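You operate a simulated robot arm through the tools that you are given. There is no shell and no other tool.

The job below is to be done with a simulated robot arm. You get a single attempt, and the scene is never put back.

## Task
Change the supply over from the blue plug to the red plug.
Fine: blue outlet switch off first; blue plug into its holder, blue outlet cap on; red outlet cap into the red dish; red outlet switch on last.

It is judged by the outcome, as a careful person would: the job done as asked, and still so three seconds after it is handed in. It fails if anything else is knocked over, pushed out of place, dropped, spilled or broken. A push-on lid holds only when it is set on centred and level and pressed home; a screw cap is set on level and turned clockwise until tight.

## Robot
A 6-joint arm with a two-finger parallel gripper, fixed in place. Base frame: the origin is at the foot of the arm, x ahead of it, y to its left, z up. Lengths are in m, angles in degrees, forces in N, time in s.
With the tool pointing down near the work surface it reaches from about 0.34 to 0.82 m from the base axis. Its first joint turns from -166.0 to 166.0 degrees. Payload 3.91 kg.
The TCP is the grasp point between the finger pads, 0.03 m short of the fingertips. In the tool frame z runs along the fingers and y along their closing line. The gripper opens to 0.11 m. The fingers are 0.02 m wide and 0.01 m thick; the gripper's body (0.048 by 0.112 m) begins 0.055 m behind the TCP.
Orientation is told as [roll, pitch, yaw] about the base's x, y, z axes, in that order, counted from this pose: with the fingers straight down and closing along the base's y, the tool's x points along the base's -x, its y along +y and its z along -z.

## Interface
- The arm moves only by the tool send_rows. Its argument "steps" is a list that holds one entry, the list of rows, each a list of 6 numbers: the shift along the tool's x, y, z in m, then the turn, a rotation vector about the tool's x, y, z in degrees. In form: [[[tx, ty, tz, ax, ay, az], ...]]. A call has 1 to 20 rows; each row shifts and turns the commanded pose from where the row before left it, along the tool's axes as they then stand. "claw" is the opening in per cent of the stroke, from 0 (shut) to 100 (fully open), set as the call begins (left out, the last holds). A row lasts 0.2 s, in which the tool goes at most 0.05 m and 8.6 degrees; a call with a longer step from one row to the next is refused whole, and so is a gripper value outside its range. Where a pose cannot be reached the arm comes as near as it can. A force on the tool above 70 N (or 10 N above the force at the start of the call, whichever is more), or a blocked arm, ends the call early, and 0.2 s more pass. Each finger travels about 0.045 m/s and halts on what it meets, pressing with about 39 N; the grip force reading is that of the motor and also rises with nothing between the fingers. The clock runs only during rows and for 0.2 s after the last one: add rows that do not move to give the fingers time. It gives the time, the measured TCP pose, the force on the tool (base axes), the opening and the grip force at its end, in the units of the frame above (readings bear some noise), with the torque about the TCP (base axes, N m) and any sound that the robot's microphone picked up.
- Cameras (640 x 400 px; columns grow to the right, rows downward): "scene" is fixed at [0.2184, 0.4994, 1.2269]; the picture's right is [-0.61, -0.79, 0.00], its down [-0.38, 0.29, -0.88] and it looks along [0.70, -0.54, -0.48] (base axes); focal length 308 px, centre (320, 200). "wrist" rides on the gripper at [0.077, 0.007, -0.114] in the tool frame; the picture's right is [-0.09, 1.00, 0.00], its down [-0.80, -0.07, -0.59] and it looks along [-0.59, -0.05, 0.80] (tool axes); focal length 270 px, centre (320, 200). There is no depth. A picture from a camera that has moved, and an enlarged one, comes with that camera's place and axes in the base frame and with its lens.
- capture(camera): a new picture of that camera. No time passes.
- slide_trunk(by): slides the trunk up (or, below 0, down) by that many m; the arm rides with it, the base frame stays. It gives what a move gives, with no picture.
- close_up(camera, box): a new picture of the part [left, top, right, bottom] of that camera's present view, enlarged. No time passes.
- sign_off(): hands the job in; it is judged then, once.

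Nothing tells you positions but the pictures and the camera data. Unless the task says otherwise, let go and move clear before handing in.

The tools are called after "Request:" as name(argument=value, ...) on one line, values as JSON. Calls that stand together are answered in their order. send_rows: Moves the arm, as the interface text tells. Its arguments: {"type":"object","properties":{"steps":{"type":"array","items":{"type":"array","items":{"type":"array","items":{"type":"number"}}}},"claw":{"type":"number"}},"required":["steps"]} The other tools are called the same way: slide_trunk (by) slides the trunk up or down; capture (camera) takes a picture; close_up (camera, box) takes an enlarged picture of a part of a camera's view; sign_off () hands the job in.

At the start:

```text
t: 0.0
tcp_pos: [0.5307, 0.1333, 1.0873]
tcp_rot: [0.0, 0.0, -0.1]
ft_force: [0.0, -0.2, 0.4]
wrist_torque: [0.0, 0.03, -0.01]
opening: 0.1099
grip_force: 0.0
trunk travel left (down, up): [-0.425, 0.185]
```

scene: 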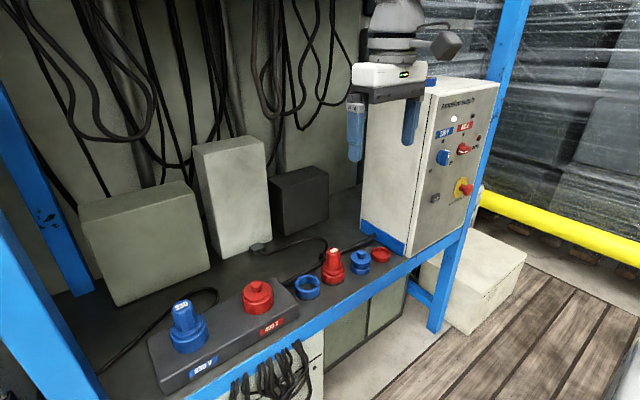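
wrist: 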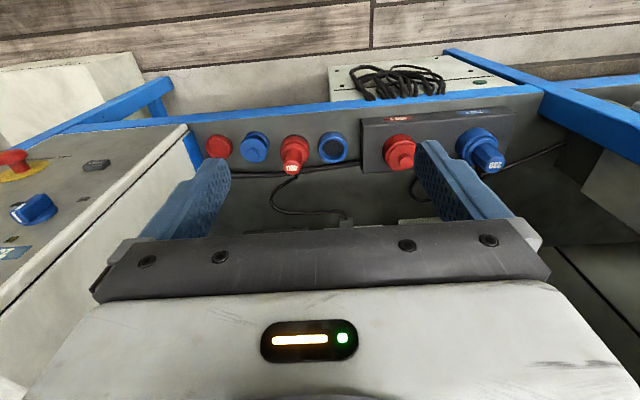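

I see a workbench with a blue plug in its outlet, a capped red outlet, an empty blue holder, the red plug in its holder, a blue cap in a dish and an empty red dish. The control box has a blue and a red switch. I'll look closer first.

Request:
close_up(camera="scene", box=[140, 220, 420, 400])

Request:
close_up(camera="scene", box=[340, 70, 520, 260])

Request:
close_up(camera="wrist", box=[180, 90, 540, 240])

Request:
close_up(camera="wrist", box=[0, 100, 200, 300])

```text
2.22 times, centred on (280, 310) of scene
camera zoom: at [0.2184, 0.4994, 1.2269], right [-0.61, -0.79, 0.0], down [-0.38, 0.29, -0.88], along [0.7, -0.54, -0.48], focal length 685 px, centre (409, -44)
```

zoom: 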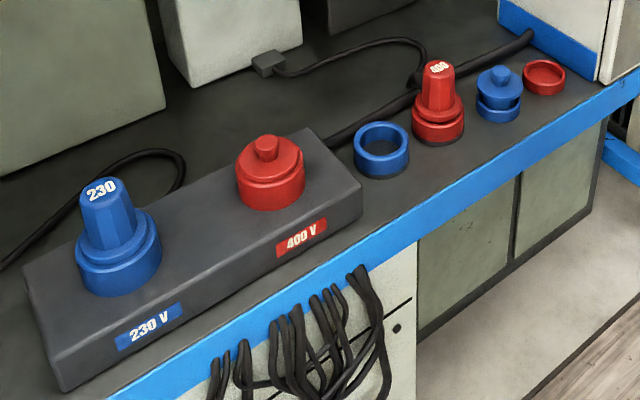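

```text
2.11 times, centred on (430, 165) of scene
camera zoom: at [0.2184, 0.4994, 1.2269], right [-0.61, -0.79, 0.0], down [-0.38, 0.29, -0.88], along [0.7, -0.54, -0.48], focal length 649 px, centre (88, 274)
```

zoom: 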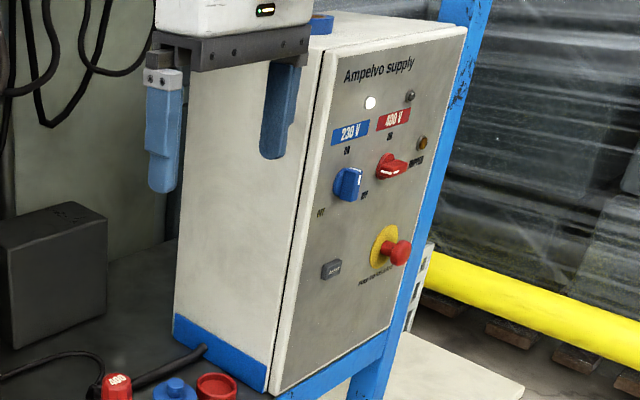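

```text
1.78 times, centred on (360, 165) of wrist
camera zoom: at [0.4555, 0.1405, 1.2002], right [0.09, 1.0, 0.0], down [0.8, -0.07, 0.59], along [0.59, -0.05, -0.8], focal length 480 px, centre (249, 262)
```

zoom: 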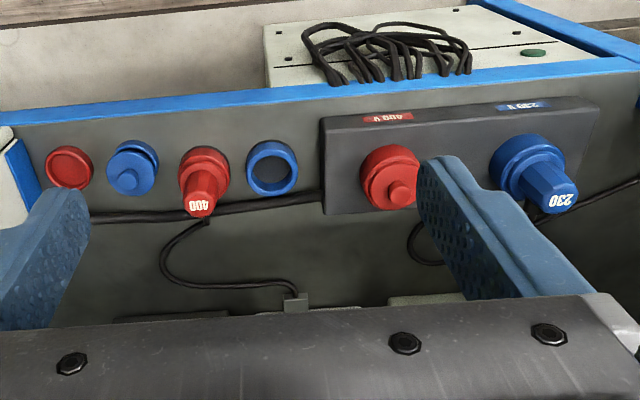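

```text
2.00 times, centred on (100, 200) of wrist
camera zoom: at [0.4555, 0.1405, 1.2002], right [0.09, 1.0, 0.0], down [0.8, -0.07, 0.59], along [0.59, -0.05, -0.8], focal length 541 px, centre (760, 200)
```

zoom: 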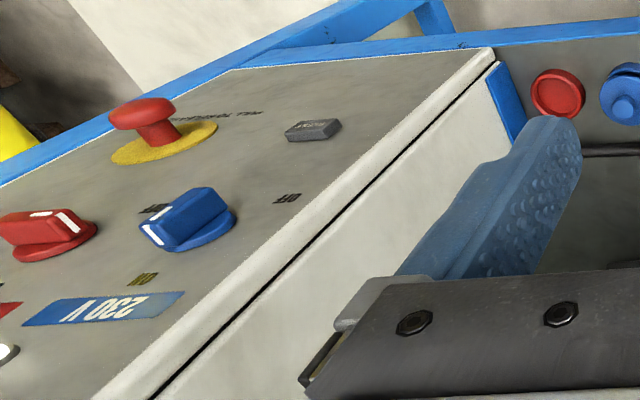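

The knobs sit on a panel facing the robot at about (0.65, -0.27, 0.92). I'll move back from the bench, sideways, and tilt the tool forward to look at the panel head on.

Request:
send_rows(steps=[[[0.04, 0, 0, 0, 0, 0], [0.04, 0, 0, 0, 0, 0], [0.03, -0.03, 0, 0, 0, 0], [0.0, -0.045, 0, 0, 0, 0], [0.0, -0.045, 0, 0, 0, 0], [0.0, -0.045, 0, 0, 0, 0], [0.0, -0.045, 0, 0, 0, 0], [0.0, -0.045, 0, 0, 0, 0], [0.0, -0.045, 0, 0, 0, 0], [0, 0, 0, 0, -8.3, 0], [0, 0, 0, 0, -8.3, 0], [0, 0, 0, 0, -8.3, 0], [0, 0, 0, 0, -8.3, 0], [0, 0, 0, 0, -8.3, 0], [0, 0, 0, 0, -8.3, 0], [0, 0, 0, 0, 0, 0]]])

Request:
capture(camera="wrist")

Request:
capture(camera="scene")

```text
t: 3.4
tcp_pos: [0.4222, -0.1681, 1.0883]
tcp_rot: [-0.1, -49.8, 0.0]
ft_force: [0.1, 0.8, -0.5]
wrist_torque: [0.01, 0.02, 0.03]
opening: 0.1101
grip_force: 0.1
trunk travel left (down, up): [-0.425, 0.185]
```

```text
taken
camera wrist: at [0.2851, -0.1595, 1.1013], right [0.06, 1.0, 0.07], down [0.06, -0.07, 1.0], along [1.0, -0.05, -0.07], focal length 270 px, centre (320, 200)
```

wrist: 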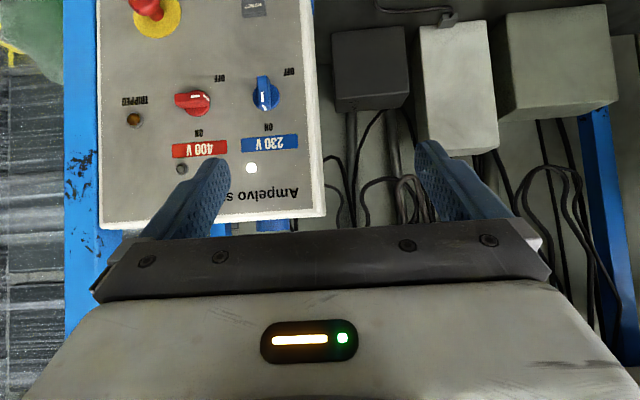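

```text
taken
```

scene: 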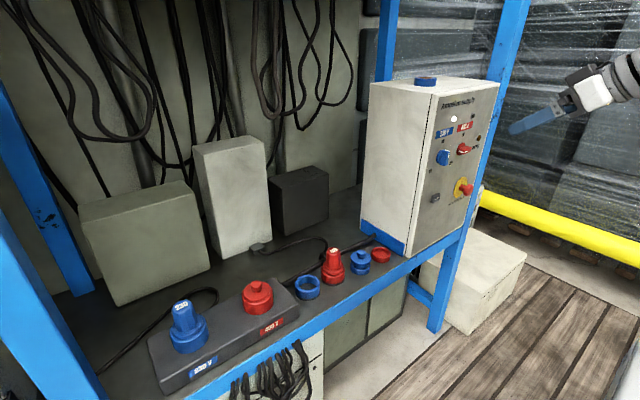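

Request:
close_up(camera="wrist", box=[140, 40, 330, 190])

Request:
close_up(camera="wrist", box=[90, 0, 330, 60])

Request:
close_up(camera="scene", box=[410, 110, 490, 210])

```text
2.67 times, centred on (235, 115) of wrist
camera zoom: at [0.2851, -0.1595, 1.1013], right [0.06, 1.0, 0.07], down [0.06, -0.07, 1.0], along [1.0, -0.05, -0.07], focal length 721 px, centre (547, 427)
```

zoom: 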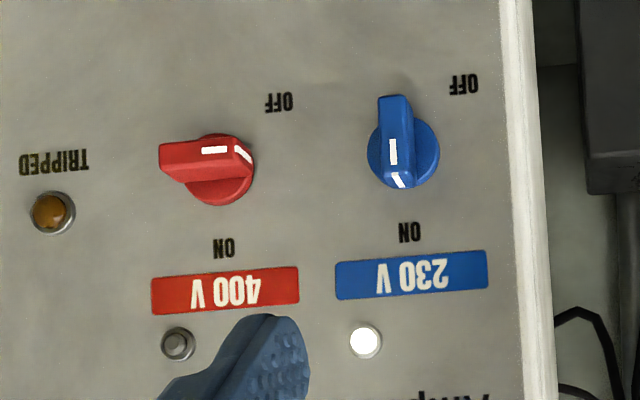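

```text
2.67 times, centred on (210, 30) of wrist
camera zoom: at [0.2851, -0.1595, 1.1013], right [0.06, 1.0, 0.07], down [0.06, -0.07, 1.0], along [1.0, -0.05, -0.07], focal length 721 px, centre (613, 653)
```

zoom: 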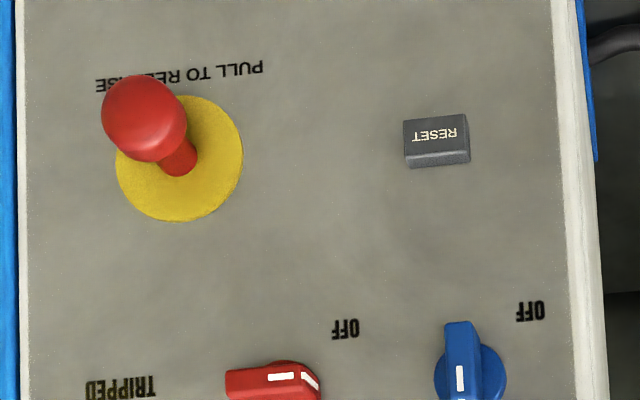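

```text
4.00 times, centred on (450, 160) of scene
camera zoom: at [0.2184, 0.4994, 1.2269], right [-0.61, -0.79, 0.0], down [-0.38, 0.29, -0.88], along [0.7, -0.54, -0.48], focal length 1233 px, centre (-200, 360)
```

zoom: 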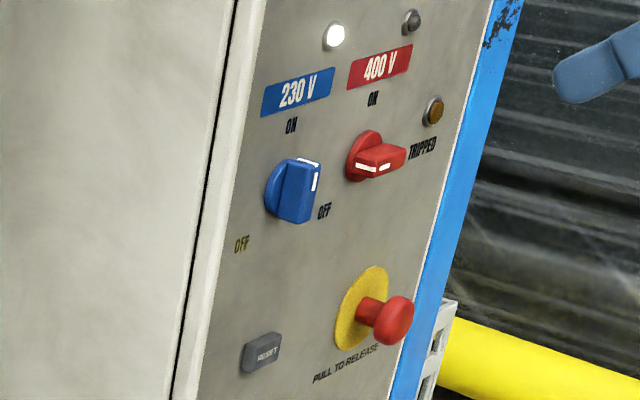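

The blue switch points up (ON) and the red one points left (OFF), so OFF is 90° anticlockwise from ON. The blue knob's base is at about (0.64, -0.242, 0.93). I'll level the tool to point at the panel and line up in front of it.

Request:
send_rows(steps=[[[0, 0, 0, 0, -8.04, 0], [0, 0, 0, 0, -8.04, 0], [0, 0, 0, 0, -8.04, 0], [0, 0, 0, 0, -8.04, 0], [0, 0, 0, 0, -8.04, 0], [0.04, -0.018, 0.008, 0, 0, 0], [0.04, -0.018, 0.01, 0, 0, 0], [0.04, -0.018, 0.01, 0, 0, 0], [0.038, -0.019, 0.01, 0, 0, 0], [0, 0, 0, 0, 0, 0]]], claw=45)

Request:
capture(camera="wrist")

Request:
capture(camera="scene")

```text
t: 5.6
tcp_pos: [0.4899, -0.2729, 0.9503]
tcp_rot: [67.7, -89.7, -67.4]
ft_force: [-0.4, 0.0, 0.3]
wrist_torque: [0.02, -0.03, 0.02]
opening: 0.0495
grip_force: 0.2
out of reach, approached as far as the arm can: row 3, 4, 5
trunk travel left (down, up): [-0.425, 0.185]
```

```text
taken
camera wrist: at [0.3756, -0.2644, 0.8724], right [0.0, 1.0, 0.09], down [-0.59, -0.08, 0.8], along [0.81, -0.05, 0.59], focal length 270 px, centre (320, 200)
```

wrist: 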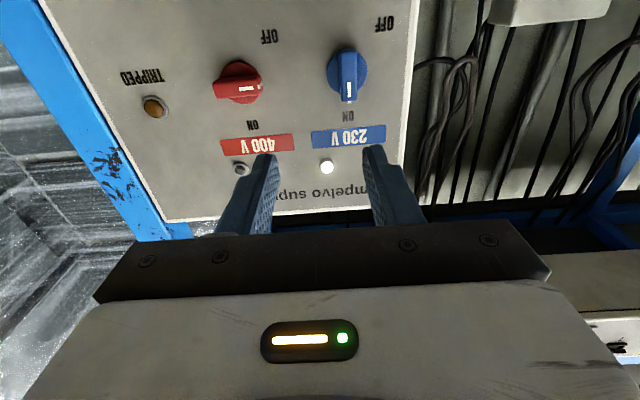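

```text
taken
```

scene: 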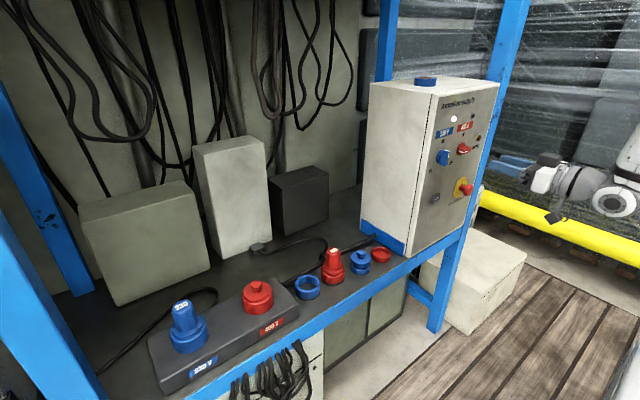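

Request:
close_up(camera="wrist", box=[200, 20, 410, 150])

```text
3.05 times, centred on (305, 85) of wrist
camera zoom: at [0.3756, -0.2644, 0.8724], right [0.0, 1.0, 0.09], down [-0.59, -0.08, 0.8], along [0.81, -0.05, 0.59], focal length 824 px, centre (366, 550)
```

zoom: 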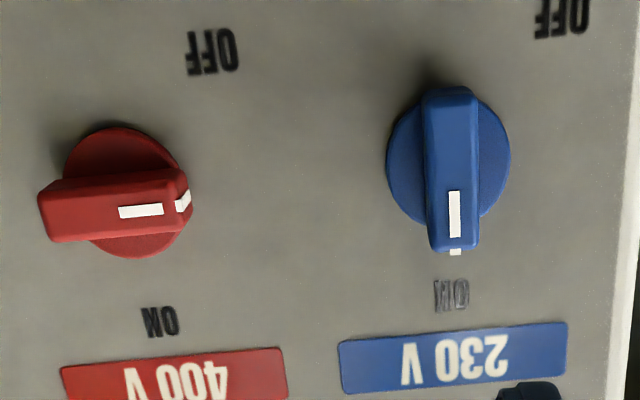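

Request:
send_rows(steps=[[[0.012, 0.015, 0.0, 0, 0, 0], [0.012, 0.014, 0.0, 0, 0, 0], [0, 0, 0.035, 0, 0, 0], [0, 0, 0.035, 0, 0, 0], [0, 0, 0, 0, 0, 0]]])

Request:
capture(camera="wrist")

```text
t: 6.8
tcp_pos: [0.5702, -0.2645, 0.9518]
tcp_rot: [-73.2, -90.1, 73.1]
ft_force: [0.3, -0.8, -0.5]
wrist_torque: [-0.03, 0.0, 0.02]
opening: 0.0494
grip_force: 0.1
out of reach, approached as far as the arm can: row 1, 2
trunk travel left (down, up): [-0.425, 0.185]
```

```text
taken
camera wrist: at [0.4566, -0.2562, 0.8739], right [0.0, 1.0, 0.09], down [-0.59, -0.07, 0.8], along [0.8, -0.05, 0.59], focal length 270 px, centre (320, 200)
```

wrist: 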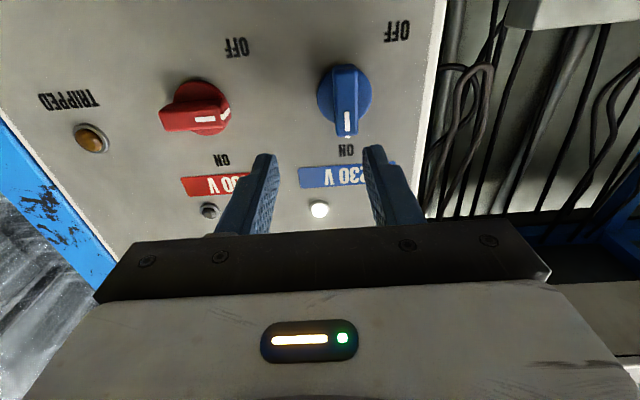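

Request:
send_rows(steps=[[[0.013, 0.01, 0.0, 0, 0, 0], [0.0128, 0.0105, 0.0, 0, 0, 0], [0, 0, 0, 0, 0, 0]]])

Request:
close_up(camera="wrist", box=[200, 20, 440, 240])

```text
t: 7.6
tcp_pos: [0.5701, -0.2439, 0.9295]
tcp_rot: [71.9, -89.5, -71.8]
ft_force: [0.1, 0.3, -0.1]
wrist_torque: [0.0, -0.01, 0.0]
opening: 0.0496
grip_force: 0.1
out of reach, approached as far as the arm can: row 2
trunk travel left (down, up): [-0.425, 0.185]
```

```text
1.82 times, centred on (320, 130) of wrist
camera zoom: at [0.4572, -0.2364, 0.8509], right [0.0, 1.0, 0.1], down [-0.59, -0.08, 0.8], along [0.81, -0.05, 0.59], focal length 491 px, centre (320, 327)
```

zoom: 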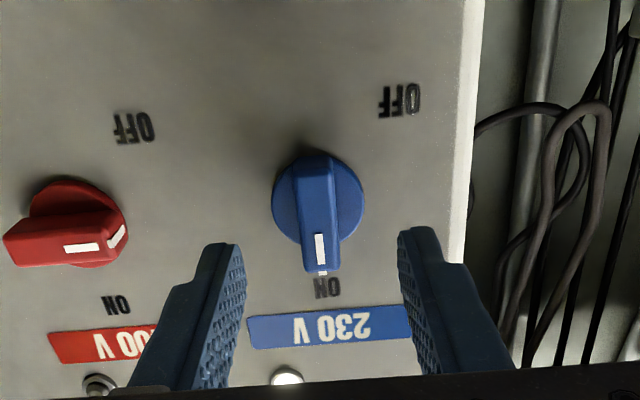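

The arm is near a reach limit here, so I'll raise the arm and lower the trunk by the same amount to gain margin.

Request:
send_rows(steps=[[[-0.04, 0, 0.0, 0, 0, 0], [-0.04, 0, 0.0, 0, 0, 0], [-0.04, 0, 0.0, 0, 0, 0], [0, 0, 0, 0, 0, 0]]])

Request:
slide_trunk(by=-0.122)

Request:
close_up(camera="wrist", box=[200, 20, 440, 240])

Request:
capture(camera="scene")

```text
t: 8.6
tcp_pos: [0.5712, -0.2455, 1.0517]
tcp_rot: [23.6, -90.0, -23.5]
ft_force: [-0.1, 0.6, -0.1]
wrist_torque: [0.01, -0.02, -0.07]
opening: 0.0494
grip_force: 0.0
trunk travel left (down, up): [-0.425, 0.185]
```

```text
t: 10.1
tcp_pos: [0.5725, -0.2445, 0.9281]
tcp_rot: [-6.9, -90.0, 6.8]
ft_force: [0.1, 0.1, -0.3]
wrist_torque: [-0.04, -0.02, 0.0]
opening: 0.0497
grip_force: 0.0
trunk travel left (down, up): [-0.303, 0.307]
```

```text
1.82 times, centred on (320, 130) of wrist
camera zoom: at [0.4579, -0.2381, 0.8492], right [0.0, 1.0, 0.09], down [-0.59, -0.07, 0.8], along [0.8, -0.05, 0.59], focal length 491 px, centre (320, 327)
```

zoom: 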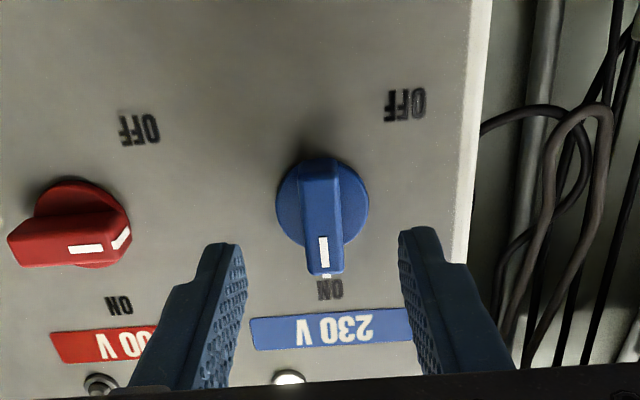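

```text
taken
```

scene: 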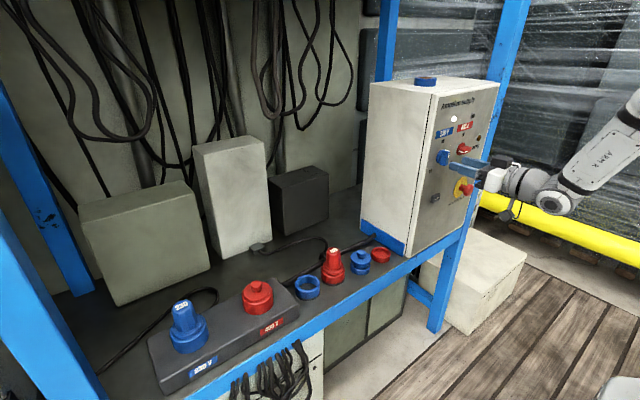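

Request:
send_rows(steps=[[[0.002, 0.001, 0.01, 0, 0, 0], [0, 0, 0.01, 0, 0, 0], [0, 0, 0.01, 0, 0, 0], [0, 0, 0, 0, 0, 0]]])

Request:
close_up(camera="wrist", box=[200, 20, 440, 240])

Request:
close_up(camera="scene", box=[410, 110, 530, 210])

```text
t: 11.1
tcp_pos: [0.6017, -0.2445, 0.9266]
tcp_rot: [-29.2, -90.0, 29.1]
ft_force: [-0.1, -1.2, 0.5]
wrist_torque: [0.01, 0.01, 0.03]
opening: 0.0494
grip_force: 0.0
trunk travel left (down, up): [-0.303, 0.307]
```

```text
1.82 times, centred on (320, 130) of wrist
camera zoom: at [0.4886, -0.2358, 0.8476], right [0.0, 1.0, 0.09], down [-0.59, -0.07, 0.8], along [0.8, -0.05, 0.59], focal length 491 px, centre (320, 327)
```

zoom: 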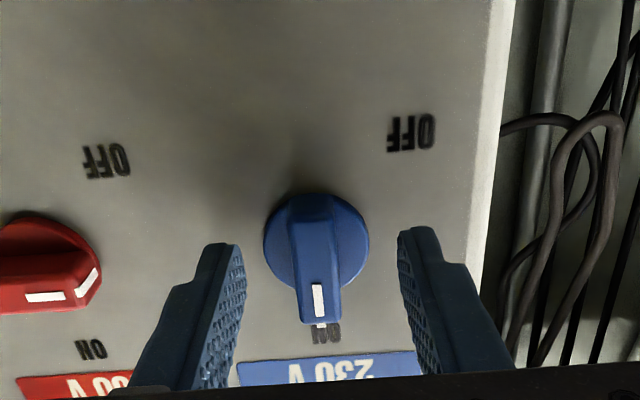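

```text
4.00 times, centred on (470, 160) of scene
camera zoom: at [0.2184, 0.4994, 1.2269], right [-0.61, -0.79, 0.0], down [-0.38, 0.29, -0.88], along [0.7, -0.54, -0.48], focal length 1233 px, centre (-280, 360)
```

zoom: 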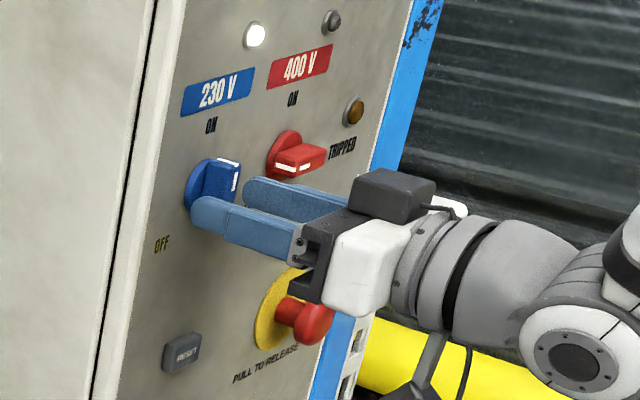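

Request:
send_rows(steps=[[[-0.001, 0.0, 0.003, 0, 0, 0], [0, 0, 0.002, 0, 0, 0], [0, 0, 0, 0, 0, 0]]])

Request:
send_rows(steps=[[[0, 0, 0, 0, 0, 0], [0, 0, 0, 0, 0, 0], [0, 0, 0, 0, 0, 0], [0, 0, 0, 0, 0, 0]]], claw=5)

Request:
close_up(camera="wrist", box=[200, 20, 440, 240])

Request:
close_up(camera="scene", box=[410, 110, 530, 210])

```text
t: 11.9
tcp_pos: [0.6062, -0.2442, 0.9261]
tcp_rot: [-4.5, -90.0, 4.6]
ft_force: [0.4, 0.3, 0.2]
wrist_torque: [0.02, -0.01, 0.02]
opening: 0.0497
grip_force: 0.0
trunk travel left (down, up): [-0.303, 0.307]
```

```text
t: 12.9
tcp_pos: [0.6059, -0.246, 0.9276]
tcp_rot: [92.4, -90.0, -92.5]
ft_force: [1.7, -5.1, 0.3]
wrist_torque: [-0.02, 0.07, -0.12]
opening: 0.0149
grip_force: 45.1
trunk travel left (down, up): [-0.303, 0.307]
```

```text
1.82 times, centred on (320, 130) of wrist
camera zoom: at [0.4927, -0.2373, 0.8483], right [0.0, 1.0, 0.09], down [-0.59, -0.07, 0.8], along [0.8, -0.05, 0.59], focal length 491 px, centre (320, 327)
```

zoom: 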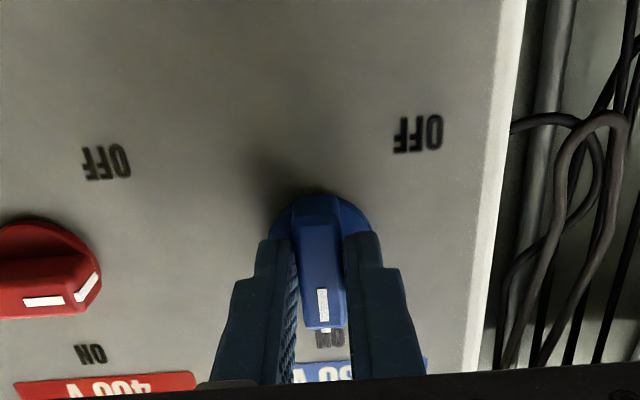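

```text
4.00 times, centred on (470, 160) of scene
camera zoom: at [0.2184, 0.4994, 1.2269], right [-0.61, -0.79, 0.0], down [-0.38, 0.29, -0.88], along [0.7, -0.54, -0.48], focal length 1233 px, centre (-280, 360)
```

zoom: 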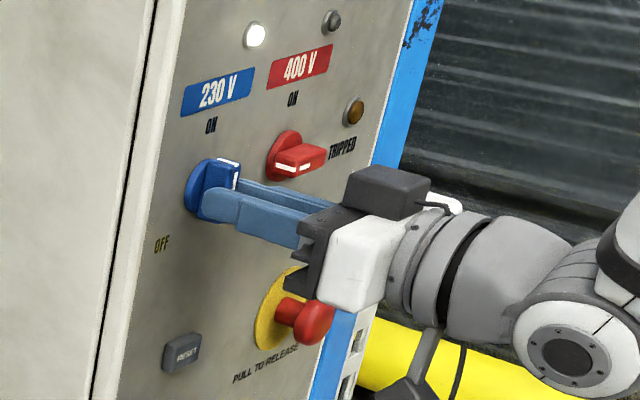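

Gripped the blue knob. Turning it anticlockwise by 90° to OFF.

Request:
send_rows(steps=[[[0, 0, 0, 0, 0, -8.2], [0, 0, 0, 0, 0, -8.2], [0, 0, 0, 0, 0, -8.2], [0, 0, 0, 0, 0, -8.2], [0, 0, 0, 0, 0, 0]]])

Request:
close_up(camera="scene", box=[410, 110, 530, 210])

```text
t: 13.6
tcp_pos: [0.6072, -0.2464, 0.9323]
tcp_rot: [-80.9, -74.9, 83.1]
ft_force: [4.4, 12.7, -6.2]
wrist_torque: [-0.01, -1.12, 0.19]
opening: 0.0151
grip_force: 45.3
out of reach, approached as far as the arm can: row 2, 3
trunk travel left (down, up): [-0.303, 0.307]
stopped in row 3: the force on the tool passed its limit at 83 N (the readings are from after the stop); the commanded pose is now the measured one
```

```text
4.00 times, centred on (470, 160) of scene
camera zoom: at [0.2184, 0.4994, 1.2269], right [-0.61, -0.79, 0.0], down [-0.38, 0.29, -0.88], along [0.7, -0.54, -0.48], focal length 1233 px, centre (-280, 360)
```

zoom: 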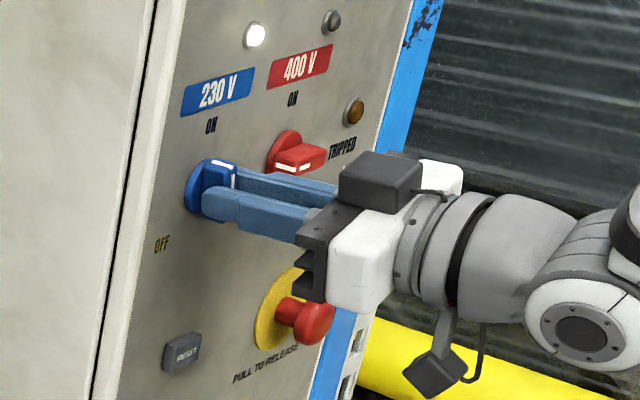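

The turn ran out of joint range. I'll release, back off, and test the wrist turned around the other way.

Request:
send_rows(steps=[[[0, 0, 0, 0, 0, 0], [0, 0, 0, 0, 0, 0], [0, 0, 0, 0, 0, 0], [0, 0, -0.02, 0, 0, 0], [0, 0, -0.03, 0, 0, 0], [0, 0, -0.03, 0, 0, 0], [0, 0, 0, 0, 0, 0]]], claw=45)

Request:
close_up(camera="scene", box=[410, 110, 530, 210])

Request:
capture(camera="scene")

```text
t: 15.2
tcp_pos: [0.5274, -0.2536, 0.9359]
tcp_rot: [-81.2, -75.0, 83.2]
ft_force: [0.2, 0.3, 0.1]
wrist_torque: [0.0, 0.04, 0.01]
opening: 0.0495
grip_force: 0.0
trunk travel left (down, up): [-0.303, 0.307]
```

```text
4.00 times, centred on (470, 160) of scene
camera zoom: at [0.2184, 0.4994, 1.2269], right [-0.61, -0.79, 0.0], down [-0.38, 0.29, -0.88], along [0.7, -0.54, -0.48], focal length 1233 px, centre (-280, 360)
```

zoom: 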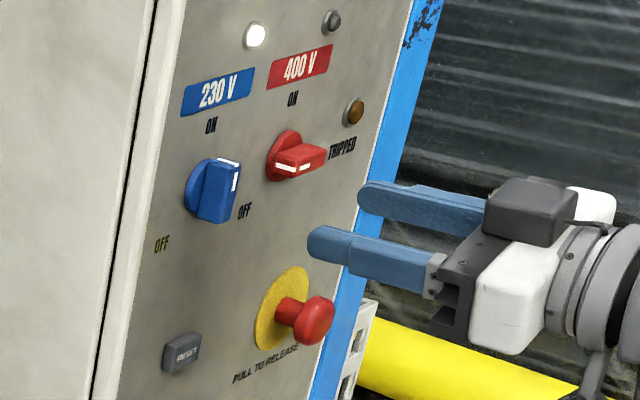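

```text
taken
```

scene: 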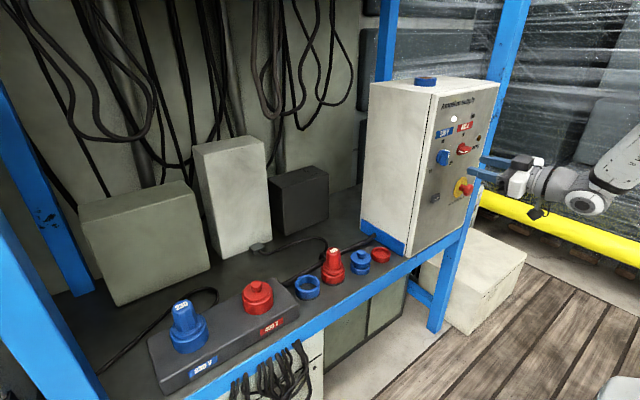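

Request:
send_rows(steps=[[[0, 0, 0, 0, 0, -8], [0, 0, 0, 0, 0, -8], [0, 0, 0, 0, 0, -8], [0, 0, 0, 0, 0, -8], [0, 0, 0, 0, 0, 0]]])

```text
t: 16.4
tcp_pos: [0.521, -0.3143, 1.095]
tcp_rot: [-85.5, -43.8, 89.1]
ft_force: [1.5, -0.3, 0.6]
wrist_torque: [0.0, -0.03, -0.01]
opening: 0.0495
grip_force: 0.1
out of reach, approached as far as the arm can: row 1, 2, 3, 4
trunk travel left (down, up): [-0.303, 0.307]
```

Request:
send_rows(steps=[[[0, 0, 0, 0, 0, 8], [0, 0, 0, 0, 0, 8], [0, 0, 0, 0, 0, 8], [0, 0, 0, 0, 0, 8], [0, 0, 0, 0, 0, 8], [0, 0, 0, 0, 0, 6], [0, 0, 0, 0, 0, 0]]])

Request:
send_rows(steps=[[[0, 0, 0, 0, 0, 8.5], [0, 0, 0, 0, 0, 8.5], [0, 0, 0, 0, 0, 8.5], [0, 0, 0, 0, 0, 8.5], [0, 0, 0, 0, 0, 8.5], [0, 0, 0, 0, 0, 8.5], [0, 0, 0, 0, 0, 0]]])

Request:
capture(camera="scene")

```text
t: 18.0
tcp_pos: [0.5214, -0.3143, 1.0936]
tcp_rot: [-20.0, -87.6, 21.6]
ft_force: [-1.0, 0.0, 0.2]
wrist_torque: [0.01, -0.05, 0.01]
opening: 0.0497
grip_force: 0.0
trunk travel left (down, up): [-0.303, 0.307]
```

```text
t: 19.6
tcp_pos: [0.522, -0.3154, 1.0942]
tcp_rot: [87.0, -39.8, -86.3]
ft_force: [-0.1, 0.5, -0.3]
wrist_torque: [0.0, -0.03, -0.04]
opening: 0.0496
grip_force: 0.0
trunk travel left (down, up): [-0.303, 0.307]
```

```text
taken
```

scene: 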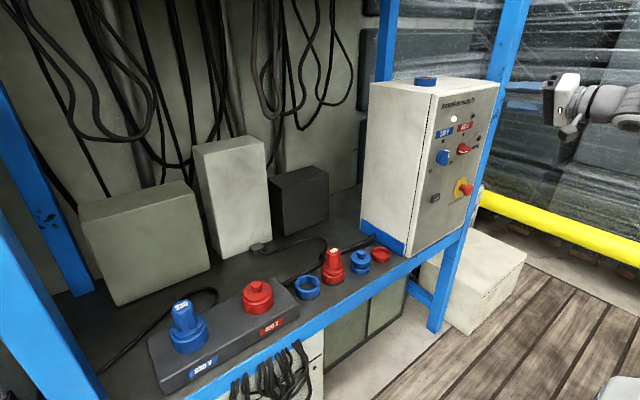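

Request:
send_rows(steps=[[[0, 0, 0, 0, 0, 8.2], [0, 0, 0, 0, 0, 8.2], [0, 0, 0, 0, 0, 8.2], [0, 0, 0, 0, 0, 8.2], [0, 0, 0, 0, 0, 8.2], [0, 0, 0, 0, 0, 8.2], [0, 0, 0, 0, 0, 8.2], [0, 0, 0, 0, 0, 8.2], [0, 0, 0, 0, 0, 8.2], [0, 0, 0, 0, 0, 8.2], [0, 0, 0, 0, 0, 8.2], [0, 0, 0, 0, 0, 8.2], [0, 0, 0, 0, 0, 8.2], [0, 0, 0, 0, 0, 8.2], [0, 0, 0, 0, 0, 8.2], [0, 0, 0, 0, 0, 7], [0, 0, 0, 0, 0, 0]]])

Request:
capture(camera="wrist")

Request:
capture(camera="scene")

```text
t: 23.2
tcp_pos: [0.5208, -0.3146, 1.0951]
tcp_rot: [-5.1, 87.7, 176.5]
ft_force: [-0.5, -0.6, -0.3]
wrist_torque: [0.0, 0.01, -0.03]
opening: 0.0495
grip_force: 0.1
trunk travel left (down, up): [-0.303, 0.307]
```

```text
taken
camera wrist: at [0.4108, -0.3249, 1.1747], right [0.03, -1.0, -0.09], down [-0.63, 0.05, -0.78], along [0.78, 0.08, -0.62], focal length 270 px, centre (320, 200)
```

wrist: 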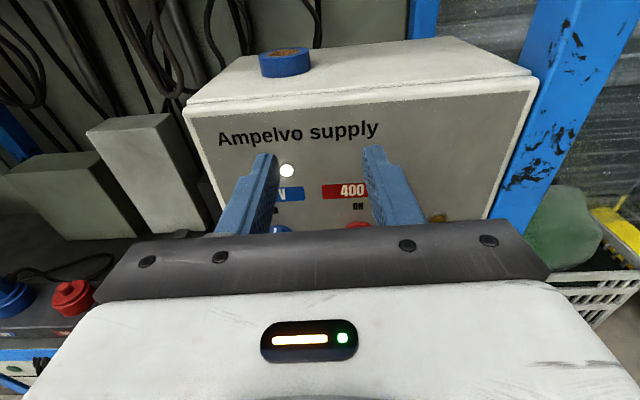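

```text
taken
```

scene: 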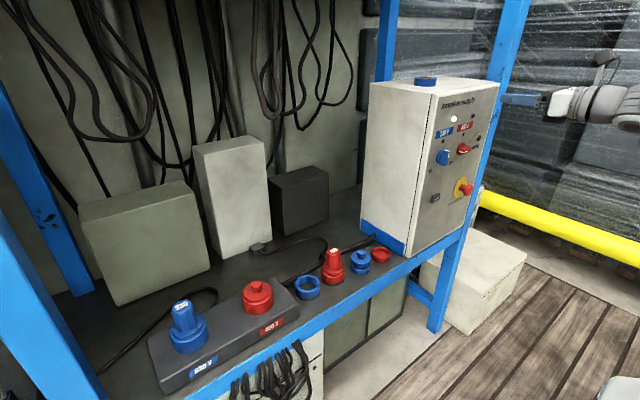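

Turned over 180° the arm works. Now I'll remove the small tilt, shift across, and lower with the trunk to the knob height.

Request:
send_rows(steps=[[[0, 0, 0, -1.6, 2.29, 0], [0, -0.035, 0, 0, 0, 0], [0, -0.0356, 0, 0, 0, 0], [0, 0, 0, 0, 0, 0]]])

Request:
slide_trunk(by=-0.167)

Request:
capture(camera="wrist")

Request:
capture(camera="scene")

```text
t: 24.2
tcp_pos: [0.5222, -0.2448, 1.0939]
tcp_rot: [-115.8, 90.0, 64.3]
ft_force: [-0.6, 0.6, -0.8]
wrist_torque: [-0.01, 0.02, 0.0]
opening: 0.0497
grip_force: 0.2
trunk travel left (down, up): [-0.303, 0.307]
```

```text
t: 26.1
tcp_pos: [0.5216, -0.245, 0.9268]
tcp_rot: [-104.4, 90.0, 75.6]
ft_force: [-0.3, -0.6, -0.2]
wrist_torque: [0.01, -0.04, 0.02]
opening: 0.0495
grip_force: 0.0
trunk travel left (down, up): [-0.136, 0.474]
```

```text
taken
camera wrist: at [0.4092, -0.2514, 1.0029], right [0.0, -1.0, -0.09], down [-0.59, 0.07, -0.8], along [0.8, 0.05, -0.59], focal length 270 px, centre (320, 200)
```

wrist: 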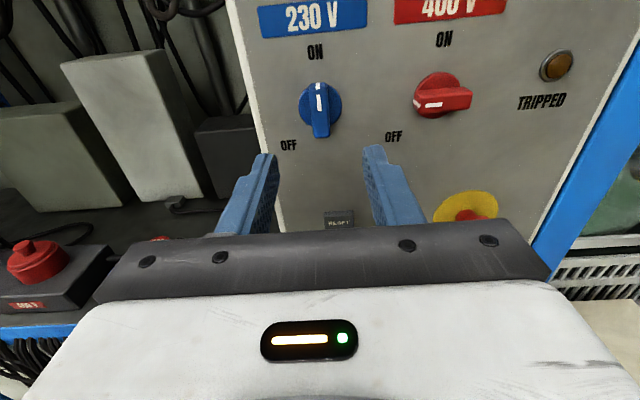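

```text
taken
```

scene: 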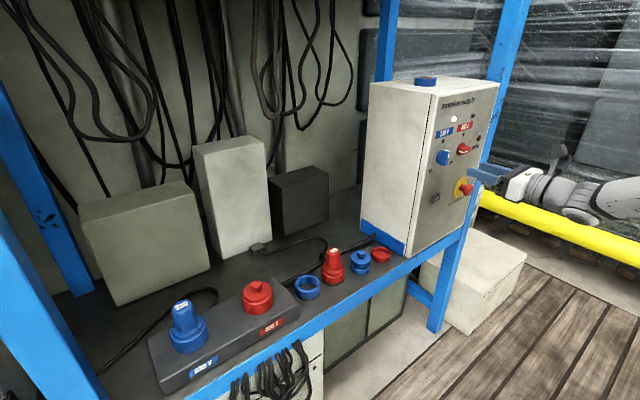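

Request:
close_up(camera="wrist", box=[260, 0, 500, 160])

```text
2.50 times, centred on (380, 80) of wrist
camera zoom: at [0.4092, -0.2514, 1.0029], right [0.0, -1.0, -0.09], down [-0.59, 0.07, -0.8], along [0.8, 0.05, -0.59], focal length 676 px, centre (170, 500)
```

zoom: 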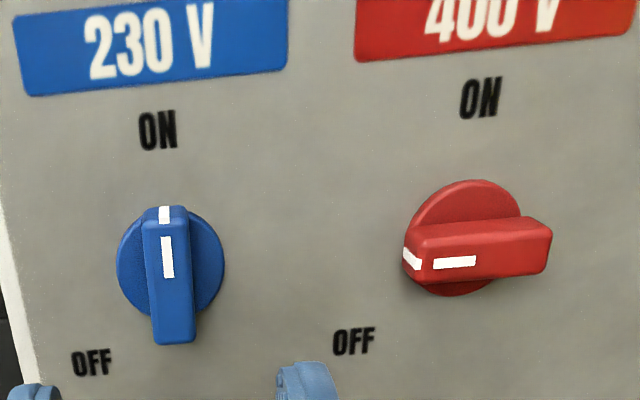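

Request:
send_rows(steps=[[[0.002, 0, 0.03, 0, 0, 0], [0, 0, 0.03, 0, 0, 0], [0, 0, 0.016, 0, 0, 0], [0, 0, 0.01, 0, 0, 0], [0, 0, 0, 0, 0, 0]]])

Request:
capture(camera="wrist")

Request:
close_up(camera="scene", box=[410, 110, 530, 210])

```text
t: 27.2
tcp_pos: [0.6084, -0.2455, 0.9306]
tcp_rot: [-115.7, 89.9, 64.5]
ft_force: [-0.7, 0.3, 0.6]
wrist_torque: [-0.03, 0.0, 0.04]
opening: 0.0491
grip_force: 0.0
trunk travel left (down, up): [-0.136, 0.474]
```

```text
taken
camera wrist: at [0.4943, -0.2518, 1.0052], right [0.0, -1.0, -0.09], down [-0.59, 0.07, -0.8], along [0.8, 0.05, -0.59], focal length 270 px, centre (320, 200)
```

wrist: 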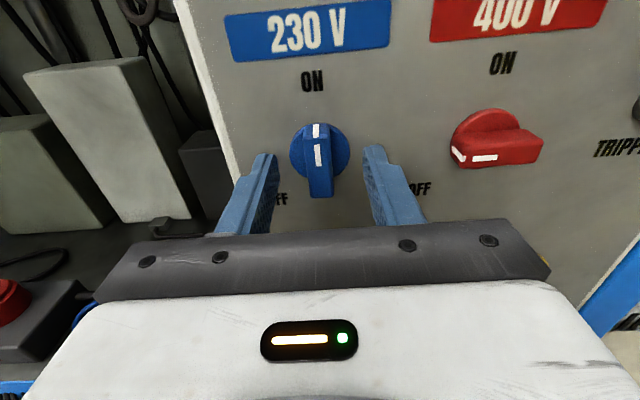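

```text
4.00 times, centred on (470, 160) of scene
camera zoom: at [0.2184, 0.4994, 1.2269], right [-0.61, -0.79, 0.0], down [-0.38, 0.29, -0.88], along [0.7, -0.54, -0.48], focal length 1233 px, centre (-280, 360)
```

zoom: 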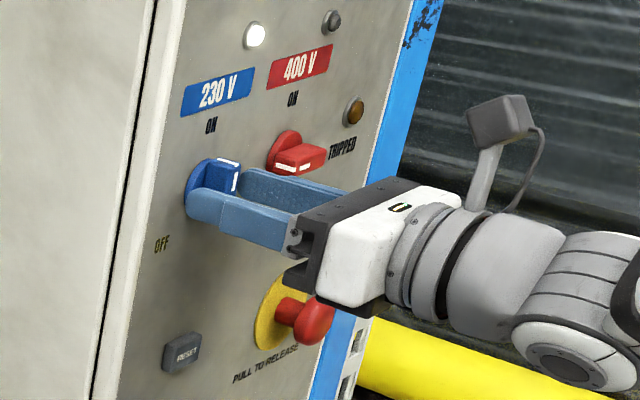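

Aligned; closing on the knob and checking before turning.

Request:
send_rows(steps=[[[0, 0, 0, 0, 0, 0], [0, 0, 0, 0, 0, 0], [0, 0, 0, 0, 0, 0], [0, 0, 0, 0, 0, 0]]], claw=5)

Request:
close_up(camera="wrist", box=[220, 60, 460, 230])

Request:
send_rows(steps=[[[0, 0, 0, 0, 0, -8], [0, 0, 0, 0, 0, -8], [0, 0, 0, 0, 0, -8], [0, 0, 0, 0, 0, 0]]])

Request:
close_up(camera="wrist", box=[220, 60, 460, 230])

```text
t: 28.2
tcp_pos: [0.6075, -0.2455, 0.9297]
tcp_rot: [-104.7, 90.0, 75.5]
ft_force: [-0.2, 3.2, -0.5]
wrist_torque: [-0.03, -0.12, -0.01]
opening: 0.0151
grip_force: 45.3
trunk travel left (down, up): [-0.136, 0.474]
```

```text
2.35 times, centred on (340, 145) of wrist
camera zoom: at [0.4942, -0.2515, 1.0051], right [0.0, -1.0, -0.09], down [-0.59, 0.07, -0.8], along [0.8, 0.05, -0.59], focal length 636 px, centre (273, 329)
```

zoom: 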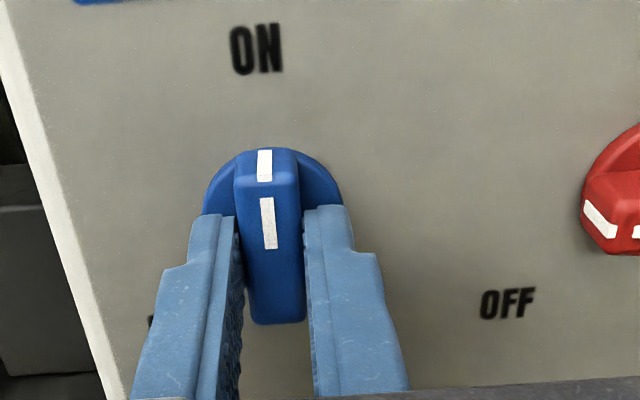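

```text
t: 29.2
tcp_pos: [0.6074, -0.2455, 0.929]
tcp_rot: [90.2, 66.0, -89.8]
ft_force: [-6.4, 4.6, 3.8]
wrist_torque: [-0.02, 1.06, -0.46]
opening: 0.0148
grip_force: 45.2
trunk travel left (down, up): [-0.136, 0.474]
```

```text
2.35 times, centred on (340, 145) of wrist
camera zoom: at [0.4941, -0.2195, 1.0011], right [0.0, -0.95, 0.33], down [-0.59, -0.26, -0.76], along [0.81, -0.19, -0.56], focal length 636 px, centre (273, 329)
```

zoom: 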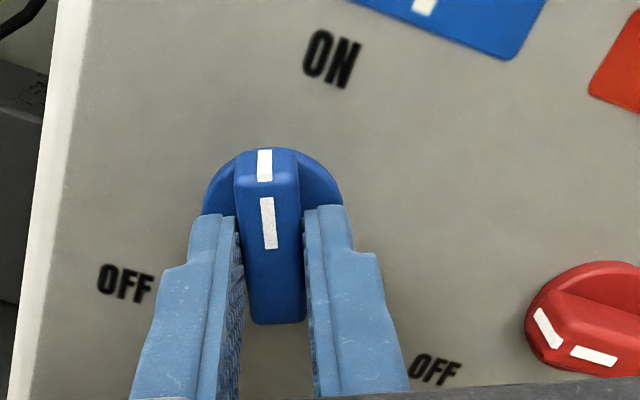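

The knob turns with the gripper toward OFF. Continuing the rest of the 90°.

Request:
send_rows(steps=[[[0, 0, 0, 0, 0, -8], [0, 0, 0, 0, 0, -8], [0, 0, 0, 0, 0, -8], [0, 0, 0, 0, 0, -8], [0, 0, 0, 0, 0, -8], [0, 0, 0, 0, 0, -8], [0, 0, 0, 0, 0, -8], [0, 0, 0, 0, 0, -8], [0, 0, 0, 0, 0, -2], [0, 0, 0, 0, 0, 0]]])

Request:
close_up(camera="wrist", box=[220, 60, 460, 230])

Request:
close_up(camera="scene", box=[410, 110, 530, 210])

```text
t: 31.4
tcp_pos: [0.6087, -0.2462, 0.9311]
tcp_rot: [90.0, 0.1, -89.8]
ft_force: [-21.7, 1.1, -9.6]
wrist_torque: [-0.02, 0.23, -0.52]
opening: 0.0148
grip_force: 45.0
trunk travel left (down, up): [-0.136, 0.474]
```

```text
2.35 times, centred on (340, 145) of wrist
camera zoom: at [0.4941, -0.1678, 0.9353], right [0.0, -0.09, 1.0], down [-0.59, -0.8, -0.07], along [0.81, -0.59, -0.05], focal length 636 px, centre (273, 329)
```

zoom: 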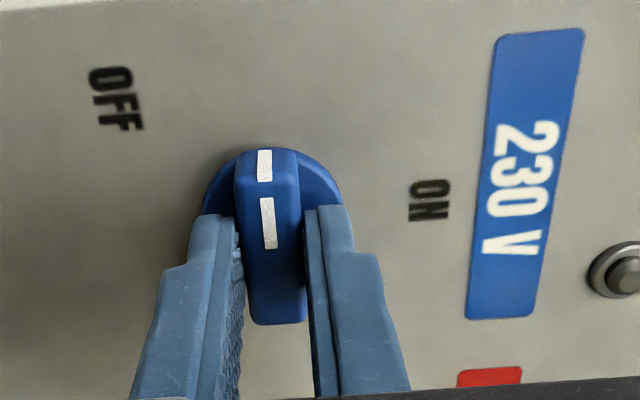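

```text
4.00 times, centred on (470, 160) of scene
camera zoom: at [0.2184, 0.4994, 1.2269], right [-0.61, -0.79, 0.0], down [-0.38, 0.29, -0.88], along [0.7, -0.54, -0.48], focal length 1233 px, centre (-280, 360)
```

zoom: 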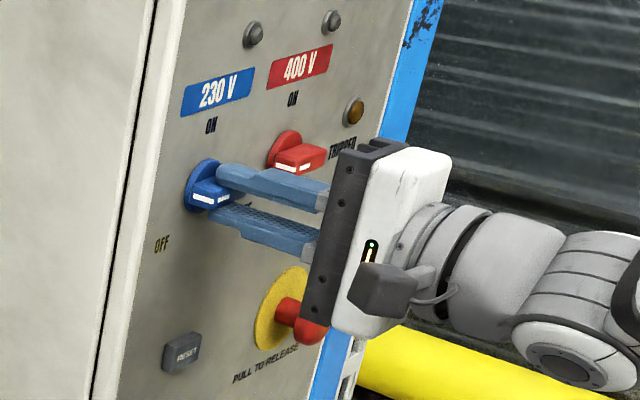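

The 230 V lamp is off. Releasing and backing away straight out.

Request:
send_rows(steps=[[[0, 0, 0, 0, 0, 0], [0, 0, 0, 0, 0, 0], [0, 0, 0, 0, 0, 0], [0, 0, -0.03, 0, 0, 0], [0, 0, -0.04, 0, 0, 0], [0, 0, -0.04, 0, 0, 0], [0, 0, 0, 0, 0, 0]]], claw=45)

Request:
close_up(camera="scene", box=[410, 110, 530, 210])

```text
t: 33.0
tcp_pos: [0.4943, -0.2466, 0.9314]
tcp_rot: [90.0, 0.1, -89.9]
ft_force: [-0.8, -0.5, 0.1]
wrist_torque: [-0.03, 0.01, -0.01]
opening: 0.0497
grip_force: 0.1
trunk travel left (down, up): [-0.136, 0.474]
```

```text
4.00 times, centred on (470, 160) of scene
camera zoom: at [0.2184, 0.4994, 1.2269], right [-0.61, -0.79, 0.0], down [-0.38, 0.29, -0.88], along [0.7, -0.54, -0.48], focal length 1233 px, centre (-280, 360)
```

zoom: 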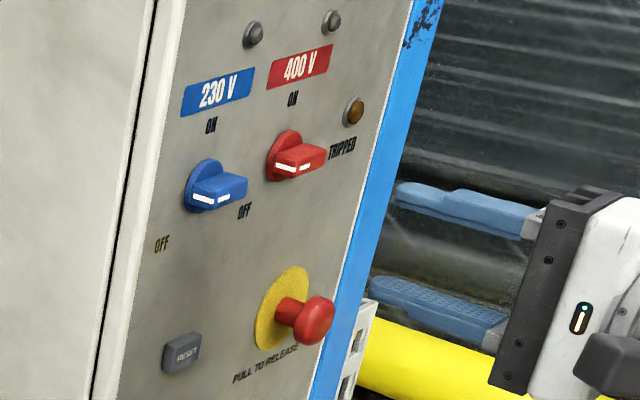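

Blue switch is OFF. Now I'll turn the tool to point down (away from the panel) and move over to view the outlets.

Request:
send_rows(steps=[[[0, 0, 0, 8.2, 0, 0], [0, 0, 0, 8.2, 0, 0], [0, 0, 0, 8.2, 0, 0], [0, 0, 0, 8.2, 0, 0], [0, 0, 0, 8.2, 0, 0], [0, 0, 0, 8.2, 0, 0], [0, 0, 0, 8.2, 0, 0], [0, 0, 0, 8.2, 0, 0], [0, 0, 0, 8.2, 0, 0], [0, 0, 0, 8.2, 0, 0], [0, 0, 0, 8, 0, 0], [0, 0, 0, 0, 0, 0]]])

Request:
capture(camera="scene")

```text
t: 35.6
tcp_pos: [0.4995, -0.245, 0.9289]
tcp_rot: [-0.1, 0.2, -89.8]
ft_force: [0.3, -0.1, 0.5]
wrist_torque: [0.03, 0.03, -0.01]
opening: 0.0493
grip_force: 0.0
trunk travel left (down, up): [-0.136, 0.474]
```

```text
taken
```

scene: 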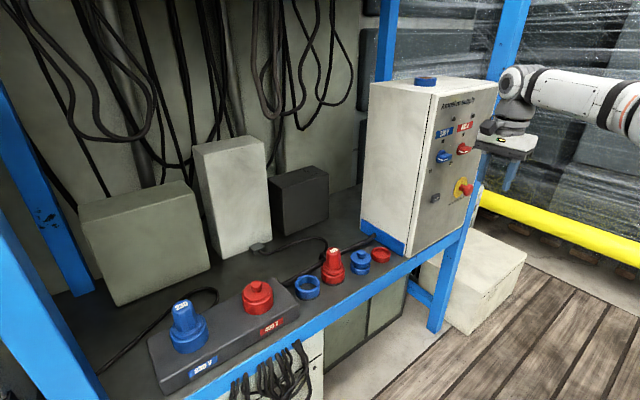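

Estimated positions: blue plug top (0.73, 0.45, 0.75), red cap (0.73, 0.29, 0.717), blue holder (0.727, 0.148), red plug (0.731, 0.059), blue cap y≈-0.02, red dish y≈-0.09. Moving over the line with the tool down to get better views.

Request:
send_rows(steps=[[[0.045, 0, 0, 0, 0, 0], [0.045, 0, 0, 0, 0, 0], [0.045, 0, 0, 0, 0, 0], [0.045, 0, 0, 0, 0, 0], [0.045, 0, 0, 0, 0, 0], [0.045, 0, 0, 0, 0, 0], [0.045, 0, 0, 0, 0, 0], [0.045, 0, 0, 0, 0, 0], [0.045, 0.01, 0, 0, 0, 0], [0.04, 0.02, 0, 0, 0, 0], [0.04, 0.02, 0, 0, 0, 0], [0.02, 0.04, 0, 0, 0, 0], [0, 0.045, 0, 0, 0, 0], [0, 0.045, 0, 0, 0, 0], [0, 0.04, 0, 0, 0, 0], [0, 0, 0, 0, 0, 0]]], claw=80)

Request:
capture(camera="wrist")

Request:
capture(camera="scene")

```text
t: 39.0
tcp_pos: [0.6696, 0.2479, 0.9126]
tcp_rot: [0.0, 0.2, -89.8]
ft_force: [-0.2, -0.9, 0.0]
wrist_torque: [0.01, -0.02, -0.01]
opening: 0.0879
grip_force: 0.0
out of reach, approached as far as the arm can: row 14, 15
trunk travel left (down, up): [-0.136, 0.474]
```

```text
taken
camera wrist: at [0.6783, 0.3254, 1.0248], right [1.0, -0.09, 0.0], down [-0.07, -0.8, 0.59], along [-0.05, -0.59, -0.81], focal length 270 px, centre (320, 200)
```

wrist: 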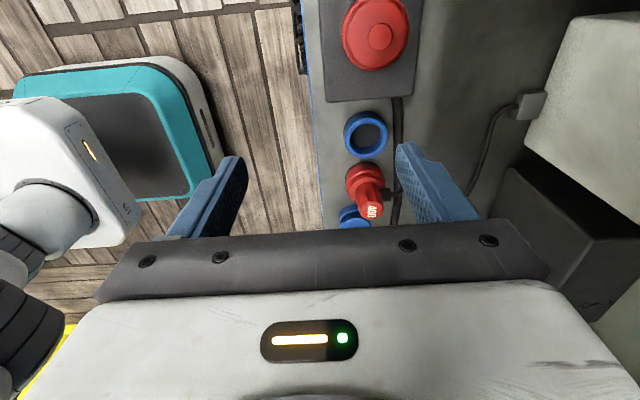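

```text
taken
```

scene: 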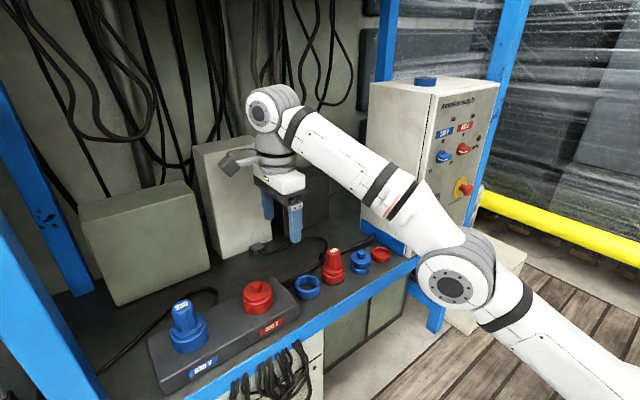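

The arm is stretched upward; raising the trunk back will restore reach over the bench.

Request:
slide_trunk(by=0.25)

Request:
send_rows(steps=[[[0, 0, 0.045, 0, 0, 0], [0, 0, 0.045, 0, 0, 0], [0, 0, 0.045, 0, 0, 0], [0, 0, 0.045, 0, 0, 0], [0, 0, 0.045, 0, 0, 0], [0, 0.03, 0.0, 0, 0, 0], [0.04, 0.03, 0.0, 0, 0, 0], [0.04, 0, 0.0, 0, 0, 0], [0, 0, 0.0, 0, 0, 0]]])

Request:
capture(camera="wrist")

Request:
capture(camera="scene")

```text
t: 41.6
tcp_pos: [0.6709, 0.2483, 1.156]
tcp_rot: [-0.3, -0.1, -89.8]
ft_force: [0.0, -0.2, 0.3]
wrist_torque: [0.04, 0.02, 0.0]
opening: 0.0879
grip_force: 0.0
trunk travel left (down, up): [-0.386, 0.224]
```

```text
t: 43.6
tcp_pos: [0.731, 0.3293, 0.9352]
tcp_rot: [0.0, 0.1, -89.9]
ft_force: [0.1, 1.2, -0.3]
wrist_torque: [-0.05, 0.0, 0.0]
opening: 0.0881
grip_force: 0.0
trunk travel left (down, up): [-0.386, 0.224]
```

```text
taken
camera wrist: at [0.739, 0.4074, 1.0485], right [1.0, -0.09, 0.0], down [-0.07, -0.8, 0.59], along [-0.05, -0.59, -0.8], focal length 270 px, centre (320, 200)
```

wrist: 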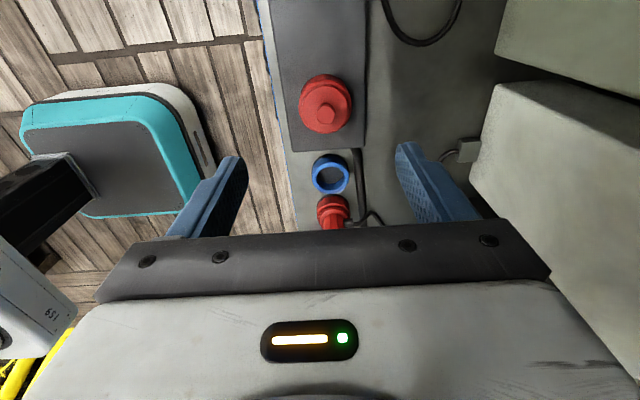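

```text
taken
```

scene: 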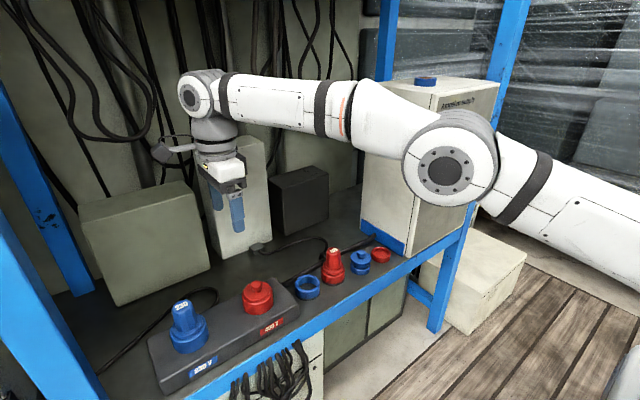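

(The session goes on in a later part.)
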